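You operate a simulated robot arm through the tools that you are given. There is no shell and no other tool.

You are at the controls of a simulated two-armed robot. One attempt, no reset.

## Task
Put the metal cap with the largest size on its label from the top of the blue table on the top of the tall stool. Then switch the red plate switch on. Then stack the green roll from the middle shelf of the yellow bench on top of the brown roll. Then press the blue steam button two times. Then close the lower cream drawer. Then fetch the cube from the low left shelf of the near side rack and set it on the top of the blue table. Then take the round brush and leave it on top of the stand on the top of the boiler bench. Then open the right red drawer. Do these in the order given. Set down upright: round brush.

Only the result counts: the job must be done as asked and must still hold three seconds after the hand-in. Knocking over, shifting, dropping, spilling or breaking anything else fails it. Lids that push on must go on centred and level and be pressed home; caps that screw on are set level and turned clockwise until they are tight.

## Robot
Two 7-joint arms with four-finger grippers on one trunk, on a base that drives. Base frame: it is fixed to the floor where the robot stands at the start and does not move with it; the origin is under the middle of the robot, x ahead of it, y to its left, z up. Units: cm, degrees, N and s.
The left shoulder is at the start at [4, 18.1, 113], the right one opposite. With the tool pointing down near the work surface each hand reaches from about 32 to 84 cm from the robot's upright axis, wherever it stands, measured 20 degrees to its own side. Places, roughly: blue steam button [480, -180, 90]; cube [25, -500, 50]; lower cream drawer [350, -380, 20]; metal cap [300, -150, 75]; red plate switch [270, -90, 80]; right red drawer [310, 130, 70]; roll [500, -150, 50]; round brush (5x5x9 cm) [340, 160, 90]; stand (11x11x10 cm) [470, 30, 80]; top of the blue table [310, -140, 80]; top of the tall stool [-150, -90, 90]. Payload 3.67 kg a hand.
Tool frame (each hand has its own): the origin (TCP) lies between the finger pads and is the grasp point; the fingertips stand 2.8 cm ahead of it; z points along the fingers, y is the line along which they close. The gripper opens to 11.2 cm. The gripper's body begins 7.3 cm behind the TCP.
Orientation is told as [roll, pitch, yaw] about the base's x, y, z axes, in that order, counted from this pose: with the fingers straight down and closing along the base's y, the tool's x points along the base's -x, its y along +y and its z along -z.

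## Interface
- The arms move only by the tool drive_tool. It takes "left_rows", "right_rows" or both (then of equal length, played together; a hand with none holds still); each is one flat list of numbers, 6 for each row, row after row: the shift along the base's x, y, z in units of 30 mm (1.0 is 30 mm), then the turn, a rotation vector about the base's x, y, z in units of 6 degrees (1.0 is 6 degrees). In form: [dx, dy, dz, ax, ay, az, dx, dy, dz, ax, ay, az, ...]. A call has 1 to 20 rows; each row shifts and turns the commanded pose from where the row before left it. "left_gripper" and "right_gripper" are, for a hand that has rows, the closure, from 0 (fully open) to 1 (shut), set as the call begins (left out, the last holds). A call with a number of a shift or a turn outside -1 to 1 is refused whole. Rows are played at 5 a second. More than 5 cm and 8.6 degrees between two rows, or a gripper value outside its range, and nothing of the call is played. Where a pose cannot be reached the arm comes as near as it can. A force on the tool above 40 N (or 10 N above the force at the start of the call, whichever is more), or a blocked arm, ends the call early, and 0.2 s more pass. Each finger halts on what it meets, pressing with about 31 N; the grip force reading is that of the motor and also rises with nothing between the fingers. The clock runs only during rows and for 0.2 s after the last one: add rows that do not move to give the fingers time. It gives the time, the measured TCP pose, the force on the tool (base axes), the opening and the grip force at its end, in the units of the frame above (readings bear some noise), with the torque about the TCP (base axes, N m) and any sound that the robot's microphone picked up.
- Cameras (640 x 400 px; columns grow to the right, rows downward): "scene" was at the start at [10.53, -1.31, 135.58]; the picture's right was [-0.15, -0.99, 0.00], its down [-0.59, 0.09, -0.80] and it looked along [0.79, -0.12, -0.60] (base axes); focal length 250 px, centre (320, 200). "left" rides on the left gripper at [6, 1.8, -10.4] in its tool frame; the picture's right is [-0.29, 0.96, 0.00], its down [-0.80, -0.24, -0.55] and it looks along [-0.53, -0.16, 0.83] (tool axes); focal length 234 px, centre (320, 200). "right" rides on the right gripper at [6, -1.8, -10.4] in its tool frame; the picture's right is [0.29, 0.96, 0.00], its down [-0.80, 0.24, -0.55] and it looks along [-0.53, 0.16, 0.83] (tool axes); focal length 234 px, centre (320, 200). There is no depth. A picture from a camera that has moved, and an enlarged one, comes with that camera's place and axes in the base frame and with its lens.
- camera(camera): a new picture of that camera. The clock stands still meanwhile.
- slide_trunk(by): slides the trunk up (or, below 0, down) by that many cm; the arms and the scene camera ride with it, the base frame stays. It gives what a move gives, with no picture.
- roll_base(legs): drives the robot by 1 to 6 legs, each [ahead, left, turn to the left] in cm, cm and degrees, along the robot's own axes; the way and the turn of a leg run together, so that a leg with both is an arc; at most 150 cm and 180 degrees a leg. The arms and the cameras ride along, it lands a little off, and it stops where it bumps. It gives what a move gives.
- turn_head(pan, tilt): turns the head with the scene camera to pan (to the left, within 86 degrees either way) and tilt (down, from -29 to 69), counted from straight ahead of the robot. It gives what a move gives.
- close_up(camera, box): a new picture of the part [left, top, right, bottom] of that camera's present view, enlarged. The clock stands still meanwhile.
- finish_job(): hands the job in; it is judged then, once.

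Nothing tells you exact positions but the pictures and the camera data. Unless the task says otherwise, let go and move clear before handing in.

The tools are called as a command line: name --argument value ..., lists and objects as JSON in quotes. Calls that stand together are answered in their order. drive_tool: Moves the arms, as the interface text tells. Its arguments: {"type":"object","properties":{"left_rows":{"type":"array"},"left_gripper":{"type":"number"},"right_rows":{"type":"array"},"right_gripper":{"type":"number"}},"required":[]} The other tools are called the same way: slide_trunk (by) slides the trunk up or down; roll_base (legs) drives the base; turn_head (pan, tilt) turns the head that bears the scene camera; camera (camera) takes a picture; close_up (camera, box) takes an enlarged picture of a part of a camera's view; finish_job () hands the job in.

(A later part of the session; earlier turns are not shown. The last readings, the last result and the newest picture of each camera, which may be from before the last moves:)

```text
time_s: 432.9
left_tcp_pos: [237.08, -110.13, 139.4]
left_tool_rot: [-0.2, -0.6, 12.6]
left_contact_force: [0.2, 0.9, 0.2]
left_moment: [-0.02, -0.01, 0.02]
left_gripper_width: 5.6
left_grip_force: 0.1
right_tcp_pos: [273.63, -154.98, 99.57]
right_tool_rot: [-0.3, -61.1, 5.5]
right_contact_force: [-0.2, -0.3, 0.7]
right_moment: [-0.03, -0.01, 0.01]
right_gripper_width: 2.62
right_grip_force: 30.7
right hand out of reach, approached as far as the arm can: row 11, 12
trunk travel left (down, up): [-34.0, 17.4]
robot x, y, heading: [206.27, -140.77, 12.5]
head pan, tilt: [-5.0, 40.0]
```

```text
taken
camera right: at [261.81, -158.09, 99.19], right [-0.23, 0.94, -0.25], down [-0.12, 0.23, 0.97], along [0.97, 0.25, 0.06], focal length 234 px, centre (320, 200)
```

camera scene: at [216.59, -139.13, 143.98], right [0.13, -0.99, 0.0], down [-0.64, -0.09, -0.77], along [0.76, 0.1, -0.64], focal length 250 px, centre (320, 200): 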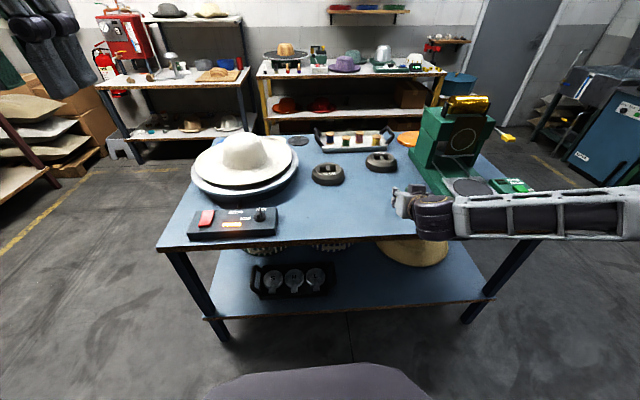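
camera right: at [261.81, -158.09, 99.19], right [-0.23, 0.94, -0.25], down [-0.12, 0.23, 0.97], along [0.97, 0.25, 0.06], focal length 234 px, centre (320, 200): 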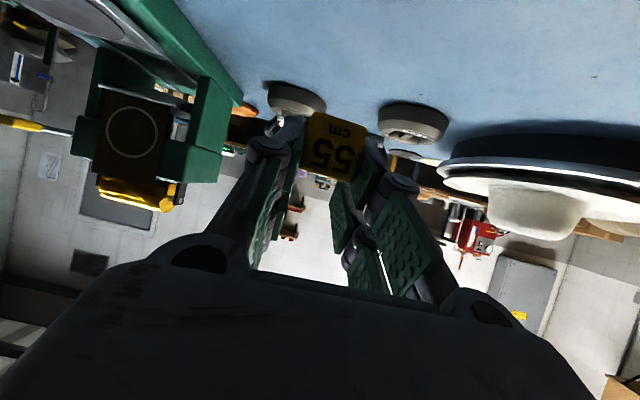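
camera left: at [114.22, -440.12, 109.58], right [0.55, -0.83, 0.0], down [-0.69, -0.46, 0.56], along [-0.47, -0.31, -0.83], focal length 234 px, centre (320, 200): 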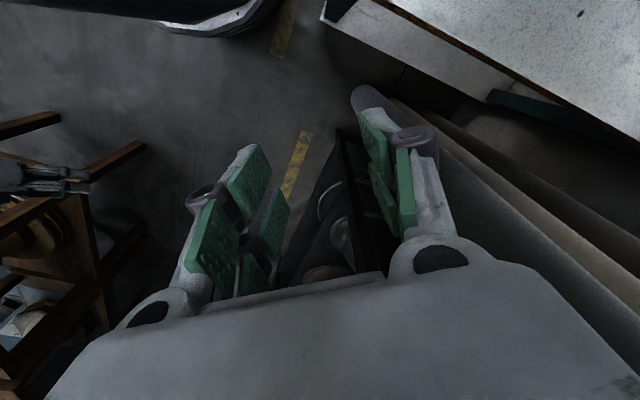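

drive_tool --right_rows '[0.9, 0.3, -0.5, 0, 0, 0, 0.9, 0.3, -0.5, 0, 0, 0, 0.9, 0.3, -0.5, 0.022, -0.233, 0, 0.9, 0.3, -0.5, 0.022, -0.233, 0, 0.9, 0.3, -0.5, 0.022, -0.233, 0, 0, 0, -0.6, 0, 0, 0, 0, 0, -0.4, 0, 0, 0, 0, 0, 0, 0, 0, 0]'

camera --camera "right"

close_up --camera "scene" --box '[280, 130, 480, 270]'

```text
time_s: 434.7
left_tcp_pos: [237.22, -110.16, 139.44]
left_tool_rot: [-0.1, -0.6, 12.7]
left_contact_force: [-0.7, 0.0, 0.1]
left_moment: [0.01, -0.02, -0.02]
left_gripper_width: 5.6
left_grip_force: 0.0
right_tcp_pos: [281.17, -152.76, 95.37]
right_tool_rot: [-0.8, -61.9, 5.4]
right_contact_force: [0.8, 0.5, 0.1]
right_moment: [-0.05, -0.03, 0.04]
right_gripper_width: 2.63
right_grip_force: 30.8
right hand out of reach, approached as far as the arm can: row 3, 4, 5, 6, 7
trunk travel left (down, up): [-34.0, 17.4]
robot x, y, heading: [205.99, -140.87, 12.5]
head pan, tilt: [-5.0, 40.0]
```

```text
taken
camera right: at [269.36, -155.67, 94.9], right [-0.21, 0.94, -0.26], down [-0.13, 0.24, 0.96], along [0.97, 0.24, 0.07], focal length 234 px, centre (320, 200)
```

right: 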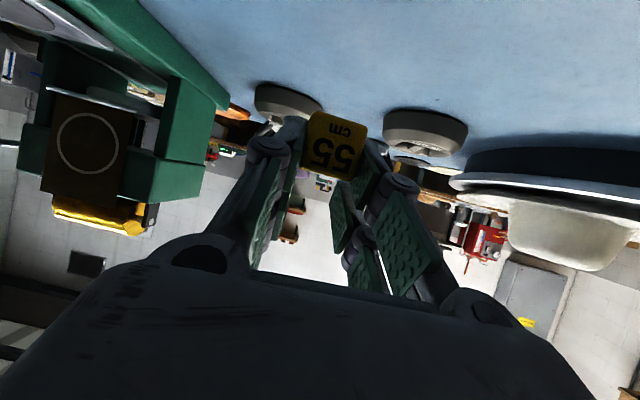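

```text
2.86 times, centred on (380, 200) of scene
camera zoom: at [216.61, -139.25, 143.98], right [0.13, -0.99, 0.0], down [-0.64, -0.09, -0.77], along [0.76, 0.1, -0.64], focal length 713 px, centre (149, 200)
```

zoom: 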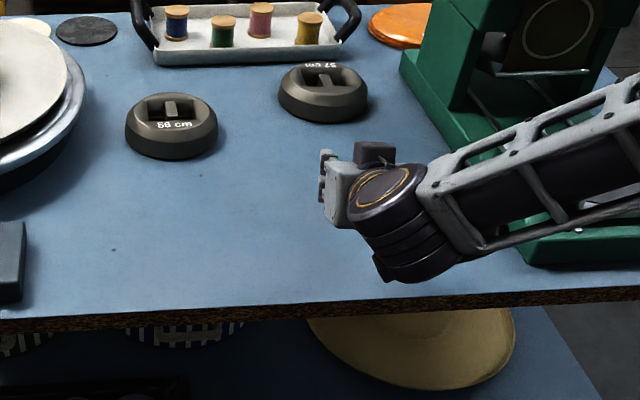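

Reach is limited by the wrist at this height, so I'll raise the hand slightly, correct the pitch, and lower with the trunk instead.

drive_tool --right_rows '[0.4, 0.1, 0.6, 0.01, -0.15, 0, 0.4, 0.1, 0.6, 0.02, -0.2, 0, 0.3, 0.1, 0.4, 0.02, -0.23, 0, 0, 0, 0, 0, 0, 0]'

slide_trunk --by -12

camera --camera "right"

close_up --camera "scene" --box '[280, 130, 480, 270]'

```text
time_s: 435.7
left_tcp_pos: [237.14, -110.2, 139.41]
left_tool_rot: [-0.2, -0.6, 12.7]
left_contact_force: [-0.3, 0.5, 0.2]
left_moment: [-0.01, -0.02, 0.0]
left_gripper_width: 5.59
left_grip_force: 0.1
right_tcp_pos: [284.56, -152.02, 100.14]
right_tool_rot: [-0.5, -65.7, 5.4]
right_contact_force: [0.2, -0.4, -0.2]
right_moment: [-0.01, -0.03, 0.01]
right_gripper_width: 2.63
right_grip_force: 31.0
trunk travel left (down, up): [-34.0, 17.4]
robot x, y, heading: [206.7, -140.94, 12.7]
head pan, tilt: [-5.0, 40.0]
```

```text
time_s: 437.2
left_tcp_pos: [237.16, -110.2, 127.68]
left_tool_rot: [-0.1, -0.7, 12.7]
left_contact_force: [1.0, -0.1, 0.9]
left_moment: [-0.05, 0.0, 0.01]
left_gripper_width: 5.59
left_grip_force: 0.1
right_tcp_pos: [284.5, -152.1, 88.21]
right_tool_rot: [-0.5, -65.7, 5.4]
right_contact_force: [-0.4, -0.4, 0.5]
right_moment: [-0.01, -0.03, -0.01]
right_gripper_width: 2.65
right_grip_force: 30.9
trunk travel left (down, up): [-22.0, 29.4]
robot x, y, heading: [206.51, -140.62, 12.5]
head pan, tilt: [-5.0, 40.0]
```

```text
taken
camera right: at [272.72, -154.96, 86.93], right [-0.2, 0.94, -0.27], down [-0.2, 0.23, 0.95], along [0.96, 0.24, 0.14], focal length 234 px, centre (320, 200)
```

right: 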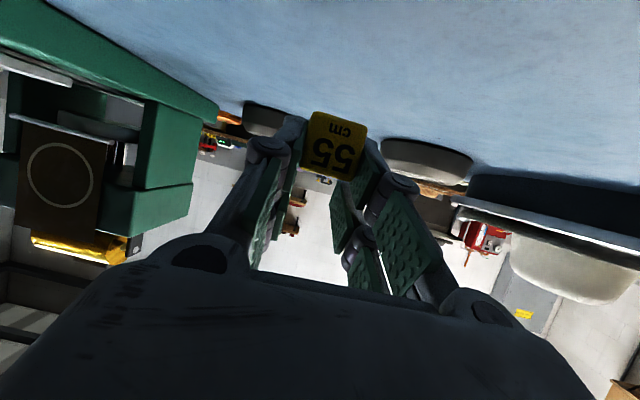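

```text
2.86 times, centred on (380, 200) of scene
camera zoom: at [216.57, -139.24, 132.11], right [0.13, -0.99, 0.0], down [-0.64, -0.09, -0.77], along [0.76, 0.1, -0.64], focal length 713 px, centre (149, 200)
```

zoom: 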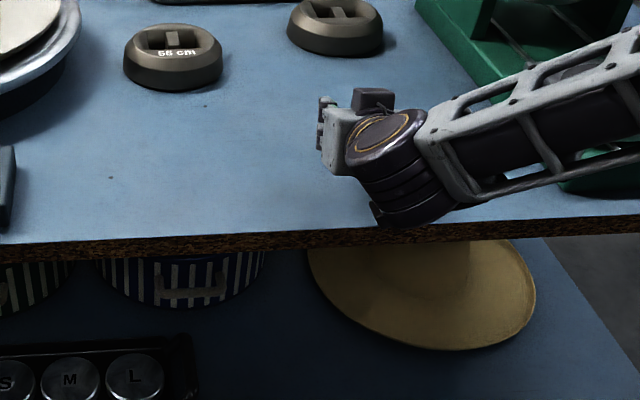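

drive_tool --right_rows '[0, 0, -0.4, 0, 0, 0, 0, 0, -0.4, 0, 0, 0, 0, 0, 0, 0, 0, 0]'

drive_tool --right_rows '[0, 0, -0.2, 0, 0, 0, 0, 0, 0, 0, 0, 0]'

camera --camera "right"

```text
time_s: 438.0
left_tcp_pos: [237.19, -110.13, 127.52]
left_tool_rot: [-0.1, -0.6, 12.8]
left_contact_force: [0.3, 1.1, -0.1]
left_moment: [0.0, -0.03, 0.01]
left_gripper_width: 5.59
left_grip_force: 0.1
right_tcp_pos: [284.58, -152.07, 86.94]
right_tool_rot: [-0.6, -65.7, 5.5]
right_contact_force: [-0.1, 0.7, -0.7]
right_moment: [0.02, 0.01, 0.05]
right_gripper_width: 2.63
right_grip_force: 31.3
right hand out of reach, approached as far as the arm can: row 2
trunk travel left (down, up): [-22.0, 29.4]
robot x, y, heading: [206.53, -140.69, 12.7]
head pan, tilt: [-5.0, 40.0]
```

```text
time_s: 438.6
left_tcp_pos: [237.17, -110.21, 127.51]
left_tool_rot: [-0.3, -0.6, 12.7]
left_contact_force: [-0.2, 0.7, 0.6]
left_moment: [0.03, 0.01, 0.0]
left_gripper_width: 5.6
left_grip_force: 0.0
right_tcp_pos: [284.64, -151.95, 86.35]
right_tool_rot: [-0.6, -65.3, 5.3]
right_contact_force: [0.6, 0.1, -0.1]
right_moment: [0.02, 0.05, 0.03]
right_gripper_width: 2.67
right_grip_force: 31.0
trunk travel left (down, up): [-22.0, 29.4]
robot x, y, heading: [206.0, -141.2, 12.6]
head pan, tilt: [-5.0, 40.0]
```

```text
taken
camera right: at [272.76, -154.8, 85.28], right [-0.2, 0.94, -0.27], down [-0.19, 0.23, 0.95], along [0.96, 0.24, 0.13], focal length 234 px, centre (320, 200)
```

right: 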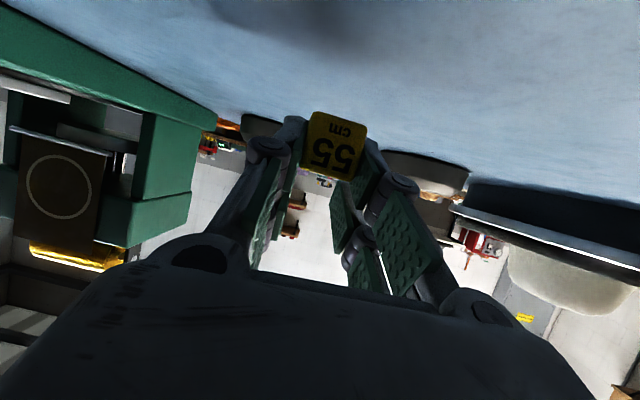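

I'll use small trunk steps for the last centimetres, watching the force.

slide_trunk --by -1.5

slide_trunk --by -0.7

camera --camera "right"

```text
time_s: 439.2
left_tcp_pos: [237.13, -110.21, 126.09]
left_tool_rot: [-0.2, -0.6, 12.7]
left_contact_force: [-0.7, 0.0, 0.7]
left_moment: [0.0, 0.01, 0.04]
left_gripper_width: 5.61
left_grip_force: 0.1
right_tcp_pos: [284.49, -151.89, 85.0]
right_tool_rot: [-0.6, -65.4, 5.5]
right_contact_force: [0.3, 0.7, -0.7]
right_moment: [0.0, 0.01, -0.05]
right_gripper_width: 2.64
right_grip_force: 31.4
trunk travel left (down, up): [-20.5, 30.9]
robot x, y, heading: [206.52, -141.24, 12.7]
head pan, tilt: [-5.0, 40.0]
```

```text
time_s: 439.8
left_tcp_pos: [237.1, -110.11, 125.4]
left_tool_rot: [-0.2, -0.6, 12.6]
left_contact_force: [0.1, -0.5, 1.1]
left_moment: [-0.01, -0.01, 0.0]
left_gripper_width: 5.57
left_grip_force: 0.1
right_tcp_pos: [284.56, -151.85, 84.3]
right_tool_rot: [-0.7, -65.4, 5.4]
right_contact_force: [0.1, 0.6, -0.1]
right_moment: [0.0, 0.0, 0.0]
right_gripper_width: 2.63
right_grip_force: 31.2
trunk travel left (down, up): [-19.8, 31.6]
robot x, y, heading: [206.5, -140.64, 12.5]
head pan, tilt: [-5.0, 40.0]
```

```text
taken
camera right: at [272.74, -154.8, 83.07], right [-0.2, 0.94, -0.27], down [-0.19, 0.23, 0.95], along [0.96, 0.24, 0.13], focal length 234 px, centre (320, 200)
```

right: 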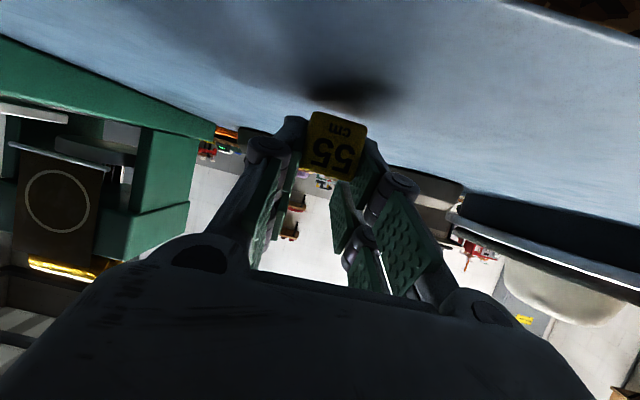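

slide_trunk --by -0.4

slide_trunk --by -0.3

slide_trunk --by -0.3

close_up --camera "right" --box '[240, 60, 420, 200]'

```text
time_s: 440.3
left_tcp_pos: [237.08, -110.16, 125.02]
left_tool_rot: [-0.3, -0.6, 12.7]
left_contact_force: [0.2, -0.3, 0.1]
left_moment: [-0.02, 0.03, 0.03]
left_gripper_width: 5.59
left_grip_force: 0.2
right_tcp_pos: [284.64, -151.9, 83.88]
right_tool_rot: [-0.7, -65.4, 5.3]
right_contact_force: [0.3, 0.0, 0.8]
right_moment: [-0.02, 0.0, -0.01]
right_gripper_width: 2.64
right_grip_force: 30.9
trunk travel left (down, up): [-19.4, 32.0]
robot x, y, heading: [206.15, -140.42, 12.5]
head pan, tilt: [-5.0, 40.0]
```

```text
time_s: 440.8
left_tcp_pos: [237.08, -110.24, 124.68]
left_tool_rot: [-0.2, -0.7, 12.7]
left_contact_force: [-0.6, -0.3, 0.0]
left_moment: [-0.01, -0.01, -0.03]
left_gripper_width: 5.6
left_grip_force: 0.0
right_tcp_pos: [284.65, -151.93, 83.55]
right_tool_rot: [-0.6, -65.4, 5.4]
right_contact_force: [0.1, 0.1, 0.2]
right_moment: [0.04, -0.01, -0.02]
right_gripper_width: 2.65
right_grip_force: 31.6
trunk travel left (down, up): [-19.1, 32.3]
robot x, y, heading: [206.49, -140.95, 12.6]
head pan, tilt: [-5.0, 40.0]
```

```text
time_s: 441.4
left_tcp_pos: [237.06, -110.21, 124.42]
left_tool_rot: [-0.2, -0.6, 12.7]
left_contact_force: [0.5, 0.0, 0.1]
left_moment: [0.0, 0.0, 0.03]
left_gripper_width: 5.59
left_grip_force: 0.2
right_tcp_pos: [284.62, -151.89, 83.44]
right_tool_rot: [-0.8, -65.5, 5.4]
right_contact_force: [0.3, -0.5, 10.8]
right_moment: [-0.05, -0.04, 0.01]
right_gripper_width: 2.63
right_grip_force: 30.9
trunk travel left (down, up): [-18.8, 32.6]
robot x, y, heading: [206.09, -140.71, 12.6]
head pan, tilt: [-5.0, 40.0]
```

```text
2.86 times, centred on (330, 130) of right
camera zoom: at [272.76, -154.78, 82.29], right [-0.2, 0.94, -0.27], down [-0.2, 0.23, 0.95], along [0.96, 0.24, 0.14], focal length 669 px, centre (291, 400)
```

zoom: 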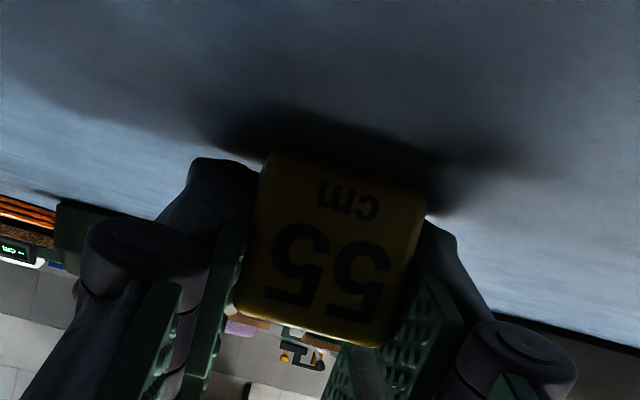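

The cube is on the table (contact felt). Releasing and backing straight away.

drive_tool --right_rows '[0, 0, 0, 0, 0, 0, 0, 0, 0, 0, 0, 0, 0, 0, 0, 0, 0, 0]' --right_gripper 0.5

slide_trunk --by 0.3

close_up --camera "right" --box '[240, 60, 420, 200]'

```text
time_s: 442.1
left_tcp_pos: [237.21, -110.18, 124.38]
left_tool_rot: [-0.2, -0.7, 12.7]
left_contact_force: [-0.2, 0.4, 1.3]
left_moment: [-0.02, 0.02, 0.01]
left_gripper_width: 5.62
left_grip_force: 0.0
right_tcp_pos: [284.59, -151.93, 83.19]
right_tool_rot: [-0.7, -65.4, 5.5]
right_contact_force: [2.4, -0.2, 6.5]
right_moment: [0.04, -0.17, -0.01]
right_gripper_width: 5.64
right_grip_force: 0.1
trunk travel left (down, up): [-18.8, 32.6]
robot x, y, heading: [206.24, -140.97, 12.8]
head pan, tilt: [-5.0, 40.0]
```

```text
time_s: 442.7
left_tcp_pos: [237.17, -110.21, 124.71]
left_tool_rot: [-0.1, -0.6, 12.6]
left_contact_force: [0.4, -0.4, 0.3]
left_moment: [-0.02, -0.01, 0.02]
left_gripper_width: 5.61
left_grip_force: 0.0
right_tcp_pos: [284.54, -151.76, 83.42]
right_tool_rot: [-0.8, -65.2, 5.5]
right_contact_force: [-0.5, 0.3, -0.2]
right_moment: [-0.01, 0.0, -0.02]
right_gripper_width: 5.59
right_grip_force: 0.1
trunk travel left (down, up): [-19.1, 32.3]
robot x, y, heading: [205.71, -140.73, 12.7]
head pan, tilt: [-5.0, 40.0]
```

```text
2.86 times, centred on (330, 130) of right
camera zoom: at [272.69, -154.82, 82.28], right [-0.2, 0.94, -0.27], down [-0.19, 0.23, 0.95], along [0.96, 0.24, 0.13], focal length 669 px, centre (291, 400)
```

zoom: 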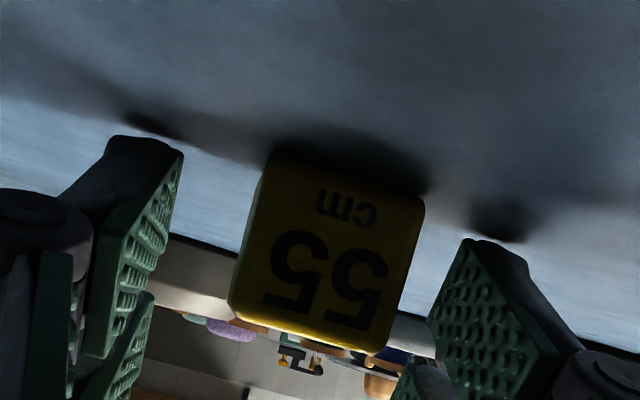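

roll_base --legs '[[-18, 0, 0]]'

close_up --camera "scene" --box '[280, 100, 500, 250]'

```text
time_s: 444.2
left_tcp_pos: [219.64, -114.13, 124.62]
left_tool_rot: [-0.2, -0.7, 12.7]
left_contact_force: [-0.9, 0.3, 0.2]
left_moment: [0.04, -0.06, -0.01]
left_gripper_width: 5.59
left_grip_force: 0.1
right_tcp_pos: [267.24, -155.74, 83.65]
right_tool_rot: [-0.7, -65.4, 5.6]
right_contact_force: [-0.1, -0.1, -0.4]
right_moment: [-0.02, 0.02, 0.01]
right_gripper_width: 5.61
right_grip_force: 0.0
trunk travel left (down, up): [-19.1, 32.3]
robot x, y, heading: [189.16, -144.99, 12.6]
head pan, tilt: [-5.0, 40.0]
```

```text
2.67 times, centred on (390, 175) of scene
camera zoom: at [199.14, -143.14, 129.22], right [0.13, -0.99, 0.0], down [-0.64, -0.09, -0.77], along [0.76, 0.1, -0.64], focal length 665 px, centre (133, 267)
```

zoom: 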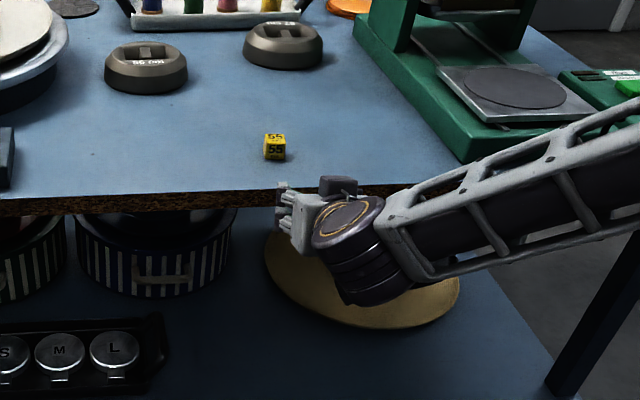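

The cube is in place on the blue table. Next, the round brush on the red-drawer bench by the left wall. First I'll fold the right arm back up.

slide_trunk --by 8

drive_tool --right_rows '[-0.7, -0.2, 0.5, -0.087, 0.9, 0, -0.7, -0.2, 0.5, -0.087, 0.9, 0, -0.7, -0.2, 0.5, -0.087, 0.9, 0, -0.7, -0.2, 0.5, -0.087, 0.9, 0, -0.7, -0.2, 0.5, -0.087, 0.9, 0, -0.5, -0.1, 0.6, -0.087, 0.9, 0, -0.5, -0.1, 0.6, -0.087, 0.9, 0, -0.5, -0.1, 0.6, -0.087, 0.9, 0, -0.5, -0.1, 0.6, -0.087, 0.9, 0, -0.3, 0, 0.6, -0.087, 0.9, 0, 0, 0, 0.6, -0.087, 0.9, 0, 0, 0, 0.6, -0.087, 0.9, 0, 0, 0, 0, 0, 0, 0]'

turn_head --pan 75 --tilt 20

camera --camera "scene"

```text
time_s: 445.4
left_tcp_pos: [219.7, -114.13, 132.56]
left_tool_rot: [-0.2, -0.5, 12.6]
left_contact_force: [0.7, 0.1, -0.7]
left_moment: [-0.02, 0.01, -0.01]
left_gripper_width: 5.59
left_grip_force: 0.0
right_tcp_pos: [267.26, -155.82, 91.4]
right_tool_rot: [-0.7, -65.4, 5.5]
right_contact_force: [-0.1, -0.4, 0.2]
right_moment: [0.01, -0.02, 0.0]
right_gripper_width: 5.61
right_grip_force: 0.0
trunk travel left (down, up): [-27.1, 24.3]
robot x, y, heading: [189.04, -144.63, 12.6]
head pan, tilt: [-5.0, 40.0]
```

```text
time_s: 448.2
left_tcp_pos: [219.82, -114.06, 132.67]
left_tool_rot: [-0.2, -0.7, 12.6]
left_contact_force: [0.3, 0.0, -0.2]
left_moment: [0.02, -0.01, -0.01]
left_gripper_width: 5.57
left_grip_force: 0.1
right_tcp_pos: [249.92, -159.96, 111.6]
right_tool_rot: [-0.7, -0.1, 5.6]
right_contact_force: [0.4, 0.1, 0.8]
right_moment: [-0.03, 0.02, 0.0]
right_gripper_width: 5.58
right_grip_force: 0.0
trunk travel left (down, up): [-27.1, 24.3]
robot x, y, heading: [188.98, -144.96, 12.8]
head pan, tilt: [-5.0, 40.0]
```

```text
time_s: 449.7
left_tcp_pos: [219.71, -113.96, 132.7]
left_tool_rot: [-0.3, -0.6, 12.7]
left_contact_force: [-0.4, 1.0, -1.4]
left_moment: [0.0, 0.01, -0.02]
left_gripper_width: 5.61
left_grip_force: 0.1
right_tcp_pos: [250.06, -159.92, 111.49]
right_tool_rot: [-0.7, -0.3, 5.4]
right_contact_force: [0.2, -0.1, 0.9]
right_moment: [-0.02, 0.01, 0.0]
right_gripper_width: 5.62
right_grip_force: 0.0
trunk travel left (down, up): [-27.1, 24.3]
robot x, y, heading: [188.84, -144.56, 12.4]
head pan, tilt: [75.0, 20.0]
```

```text
taken
camera scene: at [191.2, -134.96, 140.3], right [1.0, -0.04, 0.0], down [-0.01, -0.34, -0.94], along [0.04, 0.94, -0.34], focal length 250 px, centre (320, 200)
```

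scene: 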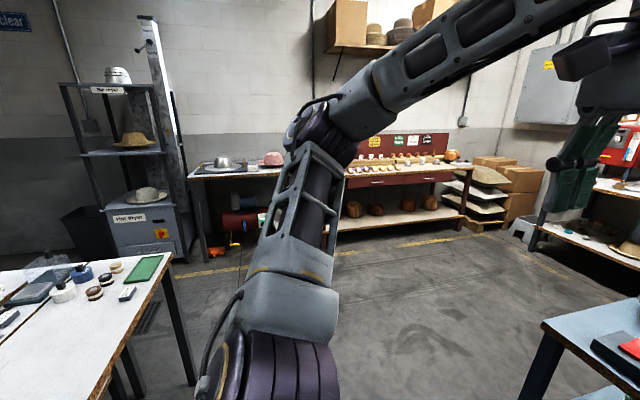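

The red-drawer bench is along the north wall; its front runs from about (212,96) to (378,129). I'll drive north, turn to face it and slide right.

roll_base --legs '[[20, 75, 0], [41, 78, 0], [0, 0, 89]]'

turn_head --pan -40 --tilt 30

camera --camera "scene"

```text
time_s: 462.3
left_tcp_pos: [184.16, 49.39, 132.69]
left_tool_rot: [-0.2, -0.7, 102.3]
left_contact_force: [-0.1, 0.2, -0.2]
left_moment: [-0.03, 0.03, 0.01]
left_gripper_width: 5.6
left_grip_force: 0.0
right_tcp_pos: [230.47, 79.23, 111.54]
right_tool_rot: [-0.7, -0.3, 95.0]
right_contact_force: [0.5, 0.2, -0.2]
right_moment: [0.0, 0.02, 0.03]
right_gripper_width: 5.6
right_grip_force: 0.0
trunk travel left (down, up): [-27.1, 24.3]
robot x, y, heading: [214.53, 18.47, 102.1]
head pan, tilt: [75.0, 20.0]
```

```text
time_s: 464.3
left_tcp_pos: [184.23, 49.35, 132.66]
left_tool_rot: [-0.2, -0.6, 102.3]
left_contact_force: [-0.3, -0.7, 0.9]
left_moment: [0.02, 0.04, -0.02]
left_gripper_width: 5.58
left_grip_force: 0.1
right_tcp_pos: [230.52, 79.11, 111.48]
right_tool_rot: [-0.7, -0.2, 94.9]
right_contact_force: [0.8, 0.1, -0.5]
right_moment: [0.01, -0.03, 0.01]
right_gripper_width: 5.61
right_grip_force: 0.0
trunk travel left (down, up): [-27.1, 24.3]
robot x, y, heading: [214.86, 18.51, 102.2]
head pan, tilt: [-40.0, 30.0]
```

```text
taken
camera scene: at [218.35, 28.44, 138.69], right [0.89, -0.47, 0.0], down [-0.23, -0.44, -0.87], along [0.4, 0.77, -0.5], focal length 250 px, centre (320, 200)
```

scene: 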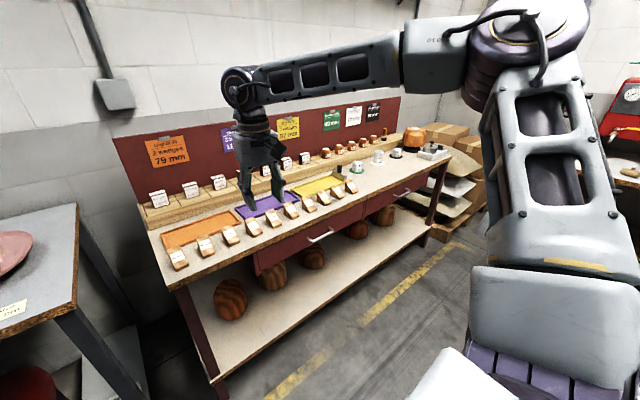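

roll_base --legs '[[0, -125, 0]]'

turn_head --pan 0 --tilt 35

camera --camera "scene"

close_up --camera "scene" --box '[220, 80, 420, 220]'

```text
time_s: 470.7
left_tcp_pos: [305.1, 75.79, 132.66]
left_tool_rot: [-0.3, -0.6, 102.5]
left_contact_force: [0.8, 0.4, -0.3]
left_moment: [0.01, -0.01, -0.04]
left_gripper_width: 5.59
left_grip_force: 0.0
right_tcp_pos: [351.07, 105.73, 111.43]
right_tool_rot: [-0.7, -0.3, 95.2]
right_contact_force: [-0.5, -1.0, 0.4]
right_moment: [0.0, -0.01, -0.03]
right_gripper_width: 5.61
right_grip_force: 0.2
trunk travel left (down, up): [-27.1, 24.3]
robot x, y, heading: [335.4, 44.76, 102.4]
head pan, tilt: [-40.0, 30.0]
```

```text
time_s: 471.8
left_tcp_pos: [305.03, 75.8, 132.63]
left_tool_rot: [-0.2, -0.6, 102.4]
left_contact_force: [0.2, 1.0, -0.3]
left_moment: [-0.01, 0.01, -0.01]
left_gripper_width: 5.6
left_grip_force: 0.1
right_tcp_pos: [351.11, 105.56, 111.43]
right_tool_rot: [-0.8, -0.2, 95.1]
right_contact_force: [0.4, 0.2, 0.4]
right_moment: [0.01, -0.01, -0.01]
right_gripper_width: 5.59
right_grip_force: 0.0
trunk travel left (down, up): [-27.1, 24.3]
robot x, y, heading: [335.29, 44.94, 102.2]
head pan, tilt: [0.0, 35.0]
```

```text
taken
camera scene: at [333.13, 55.36, 137.91], right [0.98, 0.21, 0.0], down [0.12, -0.56, -0.82], along [-0.17, 0.8, -0.57], focal length 250 px, centre (320, 200)
```

scene: 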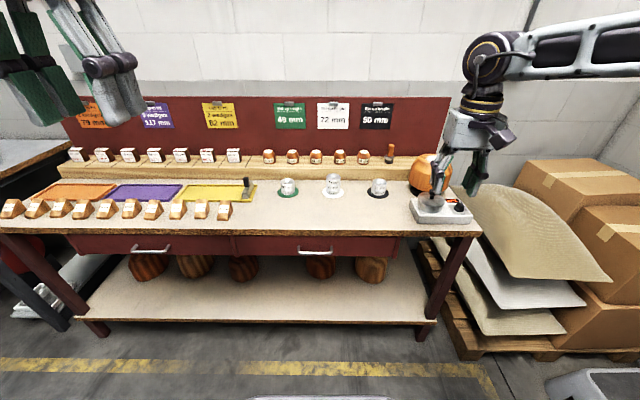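

```text
2.86 times, centred on (320, 150) of scene
camera zoom: at [333.13, 55.36, 137.91], right [0.98, 0.21, 0.0], down [0.12, -0.56, -0.82], along [-0.17, 0.8, -0.57], focal length 713 px, centre (320, 343)
```

zoom: 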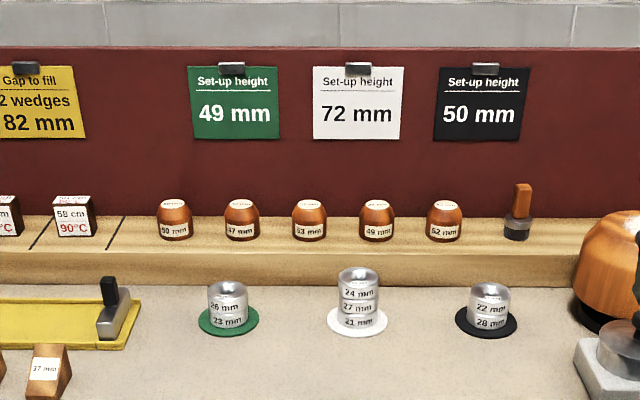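

The round brush (orange handle, dark bristle base) stands upright on the wooden ledge at about (342,161). I'll drive forward to get within reach.

roll_base --legs '[[33, 0, 0]]'

camera --camera "scene"

camera --camera "right"

```text
time_s: 474.0
left_tcp_pos: [298.02, 108.17, 132.74]
left_tool_rot: [-0.2, -0.8, 102.5]
left_contact_force: [-0.3, 0.2, 0.5]
left_moment: [0.01, 0.0, -0.01]
left_gripper_width: 5.63
left_grip_force: 0.2
right_tcp_pos: [343.85, 137.94, 111.51]
right_tool_rot: [-0.7, -0.3, 95.2]
right_contact_force: [0.9, -0.9, 0.5]
right_moment: [0.0, 0.02, 0.02]
right_gripper_width: 5.62
right_grip_force: 0.1
trunk travel left (down, up): [-27.1, 24.3]
robot x, y, heading: [328.34, 76.78, 102.5]
head pan, tilt: [0.0, 35.0]
```

```text
taken
camera scene: at [325.97, 87.71, 137.91], right [0.98, 0.22, 0.0], down [0.12, -0.56, -0.82], along [-0.18, 0.8, -0.57], focal length 250 px, centre (320, 200)
```

scene: 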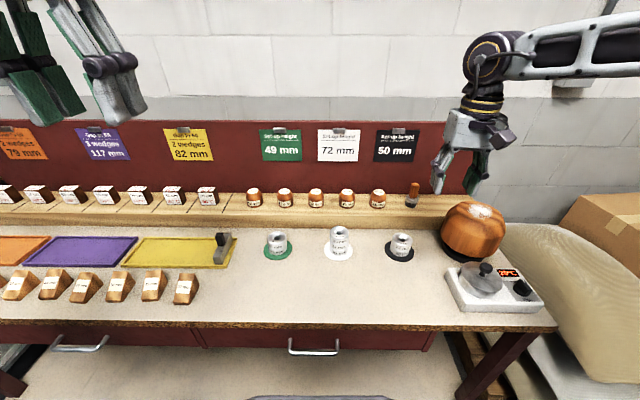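

```text
taken
camera right: at [346.01, 132.02, 121.83], right [-0.93, -0.37, -0.01], down [-0.32, 0.77, 0.56], along [-0.2, 0.52, -0.83], focal length 234 px, centre (320, 200)
```

right: 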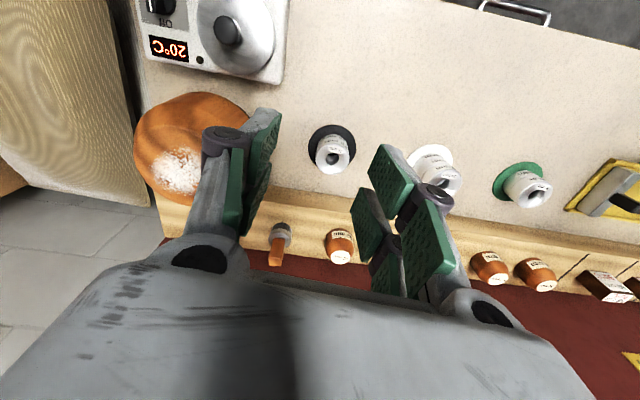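

close_up --camera "scene" --box '[380, 165, 450, 225]'

close_up --camera "right" --box '[240, 200, 380, 290]'

```text
6.67 times, centred on (415, 195) of scene
camera zoom: at [325.97, 87.71, 137.91], right [0.98, 0.22, 0.0], down [0.12, -0.56, -0.82], along [-0.18, 0.8, -0.57], focal length 1663 px, centre (-313, 233)
```

zoom: 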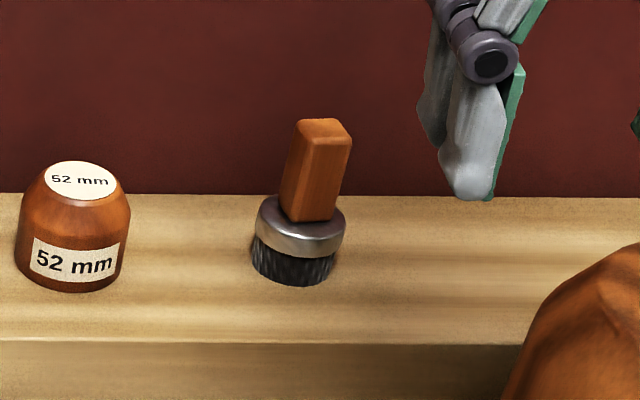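

```text
4.44 times, centred on (310, 245) of right
camera zoom: at [346.01, 132.02, 121.83], right [-0.93, -0.37, -0.01], down [-0.32, 0.77, 0.56], along [-0.2, 0.52, -0.83], focal length 1041 px, centre (364, 0)
```

zoom: 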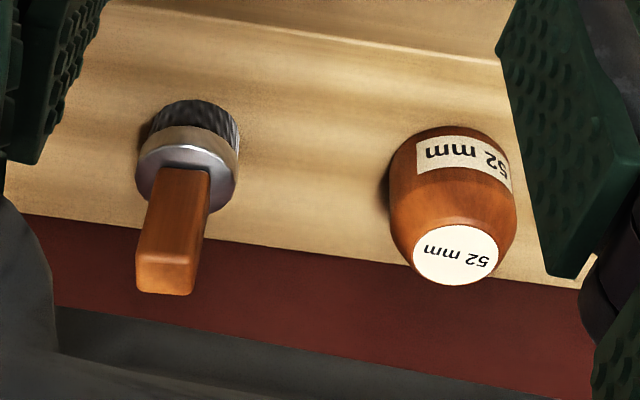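

The brush stands at (341.7,164.2), z 85.5–94.5, with a rectangular handle on top. I'll move 5 cm closer and bring the right hand above it.

roll_base --legs '[[5, 0, 0]]'

drive_tool --right_rows '[-0.1, 0.9, 0.2, 0, 0, 0.3, -0.1, 0.9, 0, 0, 0, 0.3, -0.05, 0.9, 0, 0, 0, 0.3, 0, 0.9, 0, 0, 0, 0.3, 0, 0.9, 0, 0.1, 0, 0.1, 0, 0.9, 0, 0, 0, 0, 0, 0.9, 0, 0, 0, 0, 0, 0, 0, 0, 0, 0]' --right_gripper 0.5

camera --camera "right"

close_up --camera "scene" --box '[360, 110, 500, 240]'

```text
time_s: 474.9
left_tcp_pos: [296.94, 112.62, 132.74]
left_tool_rot: [-0.2, -0.9, 102.4]
left_contact_force: [0.2, 1.0, -0.5]
left_moment: [0.04, -0.01, 0.0]
left_gripper_width: 5.57
left_grip_force: 0.1
right_tcp_pos: [342.93, 142.55, 111.74]
right_tool_rot: [-0.7, -0.4, 95.3]
right_contact_force: [-0.6, -0.2, 0.7]
right_moment: [0.05, 0.01, -0.01]
right_gripper_width: 5.59
right_grip_force: 0.0
trunk travel left (down, up): [-27.1, 24.3]
robot x, y, heading: [327.35, 81.83, 102.5]
head pan, tilt: [0.0, 35.0]
```

```text
time_s: 476.7
left_tcp_pos: [296.82, 113.01, 132.69]
left_tool_rot: [-0.2, -0.6, 102.4]
left_contact_force: [-0.4, 0.2, -0.3]
left_moment: [-0.01, 0.01, 0.01]
left_gripper_width: 5.61
left_grip_force: 0.0
right_tcp_pos: [343.75, 158.67, 111.5]
right_tool_rot: [-0.9, -0.9, 102.9]
right_contact_force: [0.2, -0.1, -0.4]
right_moment: [-0.02, 0.02, -0.01]
right_gripper_width: 5.58
right_grip_force: 0.0
right hand out of reach, approached as far as the arm can: row 6, 7
trunk travel left (down, up): [-27.1, 24.3]
robot x, y, heading: [327.4, 82.02, 102.4]
head pan, tilt: [0.0, 35.0]
```

```text
taken
camera right: at [346.64, 152.94, 121.86], right [-0.87, -0.5, -0.02], down [-0.42, 0.71, 0.56], along [-0.27, 0.5, -0.83], focal length 234 px, centre (320, 200)
```

right: 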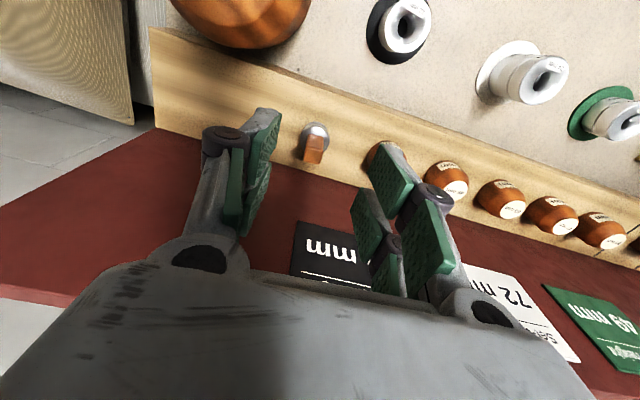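

```text
3.08 times, centred on (430, 175) of scene
camera zoom: at [324.9, 92.61, 137.9], right [0.98, 0.22, 0.0], down [0.12, -0.56, -0.82], along [-0.18, 0.8, -0.57], focal length 768 px, centre (-18, 277)
```

zoom: 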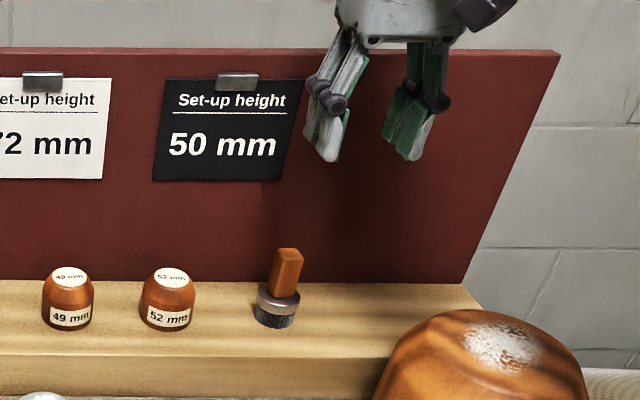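

close_up --camera "right" --box '[260, 90, 380, 190]'

drive_tool --right_rows '[0, 0, -0.8, 0, 0, 0, 0, 0, -0.8, 0, 0, 0, 0, 0, -0.8, 0, 0, 0, 0, 0, 0, 0, 0, 0]'

```text
4.00 times, centred on (320, 140) of right
camera zoom: at [346.64, 152.94, 121.86], right [-0.87, -0.5, -0.02], down [-0.42, 0.71, 0.56], along [-0.27, 0.5, -0.83], focal length 937 px, centre (320, 440)
```

zoom: 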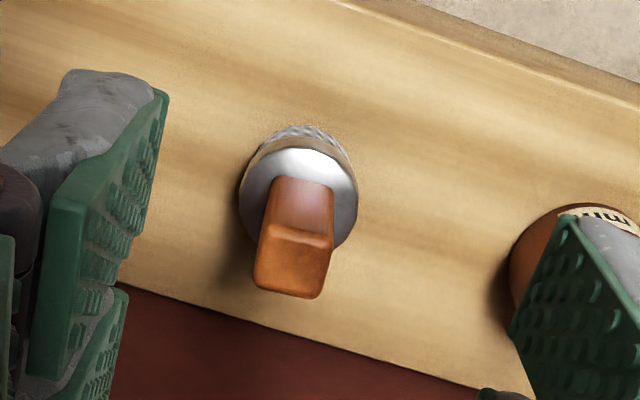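

```text
time_s: 477.7
left_tcp_pos: [296.87, 112.84, 132.59]
left_tool_rot: [-0.2, -0.7, 102.4]
left_contact_force: [0.4, 0.3, -0.4]
left_moment: [-0.01, -0.03, -0.02]
left_gripper_width: 5.59
left_grip_force: 0.0
right_tcp_pos: [343.62, 158.64, 104.24]
right_tool_rot: [-0.9, -0.9, 103.0]
right_contact_force: [0.5, -0.3, 0.7]
right_moment: [0.01, -0.03, -0.02]
right_gripper_width: 5.6
right_grip_force: 0.0
trunk travel left (down, up): [-27.1, 24.3]
robot x, y, heading: [327.59, 82.1, 102.5]
head pan, tilt: [0.0, 35.0]
```

drive_tool --right_rows '[-0.23, 0.6, -0.4, 0, 0, 0, -0.23, 0.66, -0.4, 0, 0, 0, 0, 0, 0, 0, 0, 0]'

camera --camera "right"

close_up --camera "scene" --box '[360, 110, 500, 240]'

```text
time_s: 478.5
left_tcp_pos: [296.83, 112.82, 132.65]
left_tool_rot: [-0.2, -0.8, 102.4]
left_contact_force: [-0.8, 0.3, 1.1]
left_moment: [0.02, 0.0, -0.03]
left_gripper_width: 5.61
left_grip_force: 0.1
right_tcp_pos: [343.95, 159.39, 101.95]
right_tool_rot: [-0.8, -1.1, 103.0]
right_contact_force: [0.1, -0.3, -0.3]
right_moment: [-0.01, 0.03, -0.02]
right_gripper_width: 5.64
right_grip_force: 0.0
right hand out of reach, approached as far as the arm can: row 1, 2
trunk travel left (down, up): [-27.1, 24.3]
robot x, y, heading: [327.48, 82.28, 102.7]
head pan, tilt: [0.0, 35.0]
```

```text
taken
camera right: at [346.82, 153.72, 112.21], right [-0.87, -0.5, -0.02], down [-0.42, 0.71, 0.56], along [-0.27, 0.5, -0.83], focal length 234 px, centre (320, 200)
```

right: 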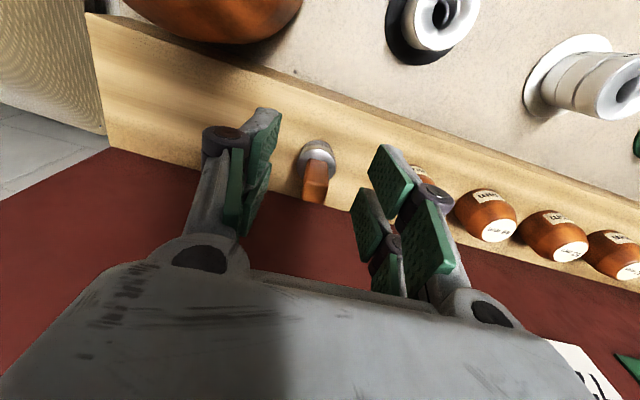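

```text
3.08 times, centred on (430, 175) of scene
camera zoom: at [324.91, 92.54, 137.91], right [0.98, 0.22, 0.0], down [0.12, -0.56, -0.82], along [-0.18, 0.8, -0.57], focal length 768 px, centre (-18, 277)
```

zoom: 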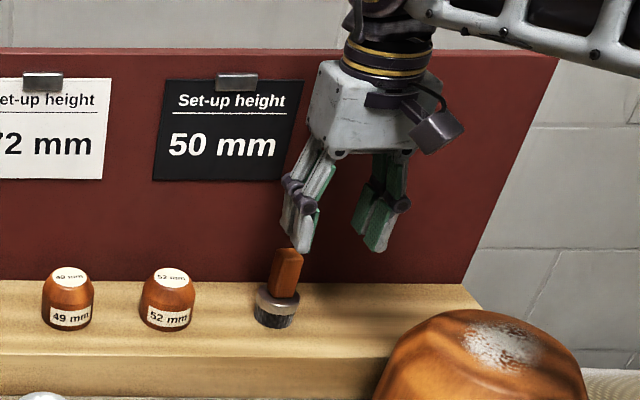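

The hand is just short of reach; I'll nudge the base 5 cm closer.

roll_base --legs '[[4.5, 0, 0]]'

camera --camera "right"

close_up --camera "right" --box '[220, 110, 420, 250]'

```text
time_s: 479.4
left_tcp_pos: [295.94, 117.03, 132.85]
left_tool_rot: [-0.2, -0.7, 102.4]
left_contact_force: [0.4, 1.1, 0.1]
left_moment: [0.01, 0.01, 0.01]
left_gripper_width: 5.6
left_grip_force: 0.1
right_tcp_pos: [342.94, 163.63, 102.15]
right_tool_rot: [-0.7, -1.1, 103.0]
right_contact_force: [-0.1, 0.0, -0.5]
right_moment: [0.06, -0.03, -0.01]
right_gripper_width: 5.57
right_grip_force: 0.0
trunk travel left (down, up): [-27.1, 24.3]
robot x, y, heading: [326.29, 86.23, 102.3]
head pan, tilt: [0.0, 35.0]
```

```text
taken
camera right: at [345.91, 157.82, 112.39], right [-0.87, -0.5, -0.02], down [-0.42, 0.71, 0.57], along [-0.27, 0.5, -0.82], focal length 234 px, centre (320, 200)
```

right: 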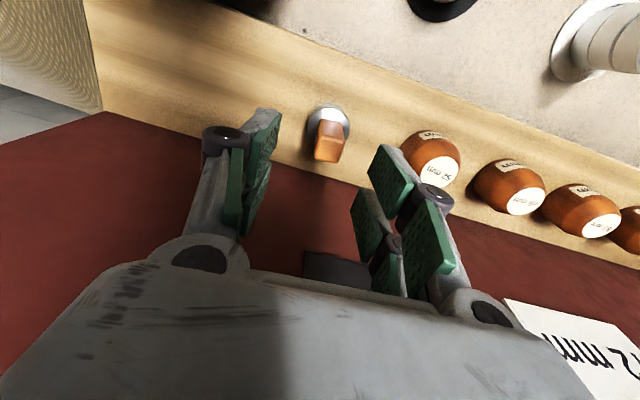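

```text
2.86 times, centred on (320, 180) of right
camera zoom: at [345.91, 157.82, 112.39], right [-0.87, -0.5, -0.02], down [-0.42, 0.71, 0.57], along [-0.27, 0.5, -0.82], focal length 669 px, centre (320, 257)
```

zoom: 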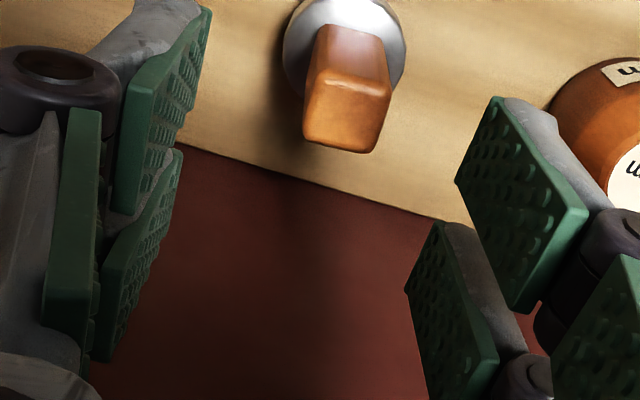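

drive_tool --right_rows '[-0.19, -0.41, 0, 0.1, 0.1, 0.4, 0, 0, -0.6, 0, 0, 0.2, 0, 0, -0.6, 0, 0, 0, 0, 0, 0, 0, 0, 0]'

close_up --camera "right" --box '[220, 80, 420, 230]'

close_up --camera "scene" --box '[360, 110, 500, 240]'

```text
time_s: 480.4
left_tcp_pos: [295.95, 116.95, 132.76]
left_tool_rot: [-0.2, -0.9, 102.5]
left_contact_force: [0.7, 0.8, -0.4]
left_moment: [0.04, -0.01, 0.01]
left_gripper_width: 5.61
left_grip_force: 0.0
right_tcp_pos: [342.55, 162.29, 98.71]
right_tool_rot: [-0.4, -1.8, 106.6]
right_contact_force: [0.0, 0.2, 0.1]
right_moment: [0.0, 0.03, 0.01]
right_gripper_width: 5.6
right_grip_force: 0.1
trunk travel left (down, up): [-27.1, 24.3]
robot x, y, heading: [326.12, 86.51, 102.5]
head pan, tilt: [0.0, 35.0]
```

```text
2.67 times, centred on (320, 155) of right
camera zoom: at [345.83, 156.75, 108.64], right [-0.84, -0.55, -0.02], down [-0.46, 0.68, 0.58], along [-0.31, 0.49, -0.82], focal length 624 px, centre (320, 320)
```

zoom: 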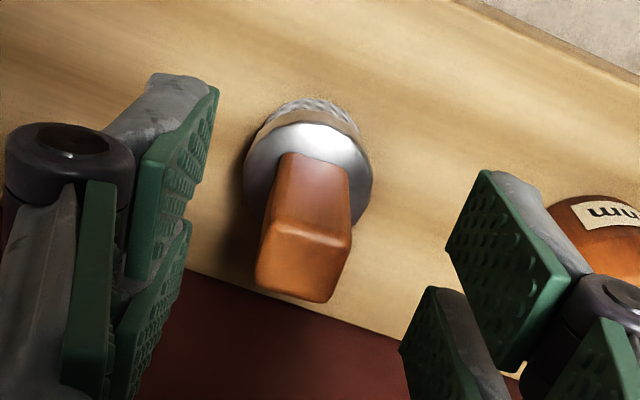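

```text
3.08 times, centred on (430, 175) of scene
camera zoom: at [323.99, 96.68, 137.93], right [0.98, 0.21, 0.0], down [0.12, -0.56, -0.82], along [-0.18, 0.8, -0.57], focal length 768 px, centre (-18, 277)
```

zoom: 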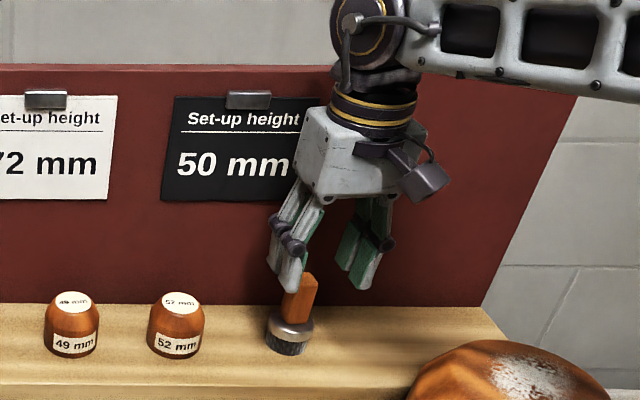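

Aligned with the handle. Lowering to grip it.

drive_tool --right_rows '[0, 0, -0.6, 0, 0, 0, 0, 0, -0.6, 0, 0, 0, 0, 0, -0.5, 0, 0, 0, 0, 0, 0, 0, 0, 0]'

close_up --camera "right" --box '[220, 80, 420, 230]'

close_up --camera "scene" --box '[360, 110, 500, 240]'

```text
time_s: 481.4
left_tcp_pos: [296.01, 117.13, 132.69]
left_tool_rot: [-0.2, -0.7, 102.4]
left_contact_force: [-0.7, -0.2, -0.3]
left_moment: [-0.01, 0.01, 0.01]
left_gripper_width: 5.61
left_grip_force: 0.1
right_tcp_pos: [342.47, 162.44, 93.3]
right_tool_rot: [-0.3, -1.8, 106.6]
right_contact_force: [0.3, -0.1, -0.2]
right_moment: [0.01, -0.01, 0.04]
right_gripper_width: 5.59
right_grip_force: 0.1
trunk travel left (down, up): [-27.1, 24.3]
robot x, y, heading: [326.17, 86.0, 102.4]
head pan, tilt: [0.0, 35.0]
```

```text
2.67 times, centred on (320, 155) of right
camera zoom: at [345.83, 156.79, 103.45], right [-0.84, -0.55, -0.02], down [-0.46, 0.68, 0.58], along [-0.31, 0.49, -0.82], focal length 624 px, centre (320, 320)
```

zoom: 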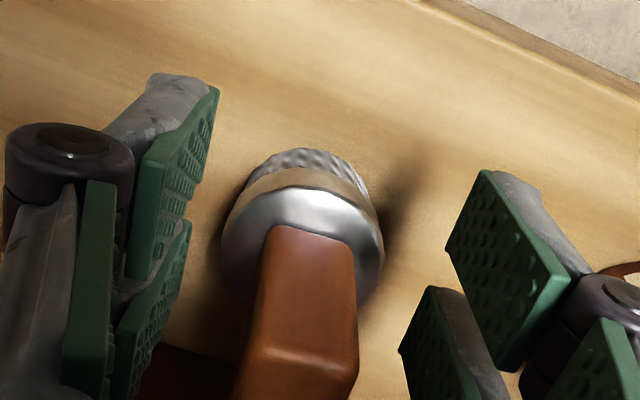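

```text
3.08 times, centred on (430, 175) of scene
camera zoom: at [323.97, 96.8, 137.92], right [0.98, 0.21, 0.0], down [0.12, -0.56, -0.82], along [-0.18, 0.8, -0.57], focal length 768 px, centre (-18, 277)
```

zoom: 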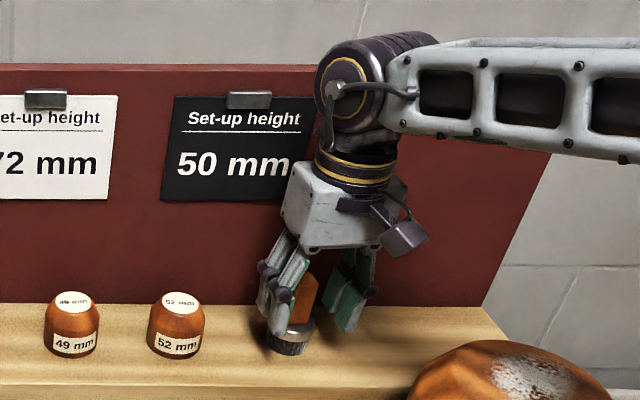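

drive_tool --right_rows '[0, 0, 0, 0, 0, 0, 0, 0, 0, 0, 0, 0, 0, 0, 0, 0, 0, 0, 0, 0, 0, 0, 0, 0]' --right_gripper 1

close_up --camera "right" --box '[220, 80, 420, 230]'

```text
time_s: 482.4
left_tcp_pos: [295.94, 117.19, 132.64]
left_tool_rot: [-0.1, -0.7, 102.5]
left_contact_force: [-0.7, -0.3, 0.6]
left_moment: [0.0, 0.01, 0.01]
left_gripper_width: 5.59
left_grip_force: 0.0
right_tcp_pos: [342.6, 162.44, 93.32]
right_tool_rot: [-0.3, -1.9, 106.6]
right_contact_force: [-0.1, 0.0, -0.5]
right_moment: [-0.03, 0.02, -0.02]
right_gripper_width: 2.2
right_grip_force: 31.0
trunk travel left (down, up): [-27.1, 24.3]
robot x, y, heading: [326.3, 86.21, 102.3]
head pan, tilt: [0.0, 35.0]
```

```text
2.67 times, centred on (320, 155) of right
camera zoom: at [345.84, 156.83, 103.44], right [-0.84, -0.55, -0.01], down [-0.46, 0.68, 0.58], along [-0.31, 0.49, -0.82], focal length 624 px, centre (320, 320)
```

zoom: 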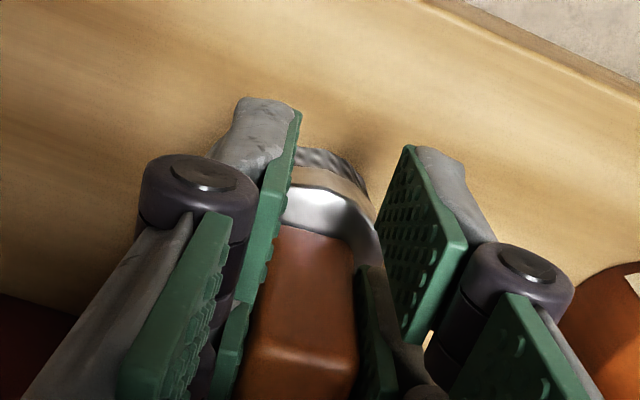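

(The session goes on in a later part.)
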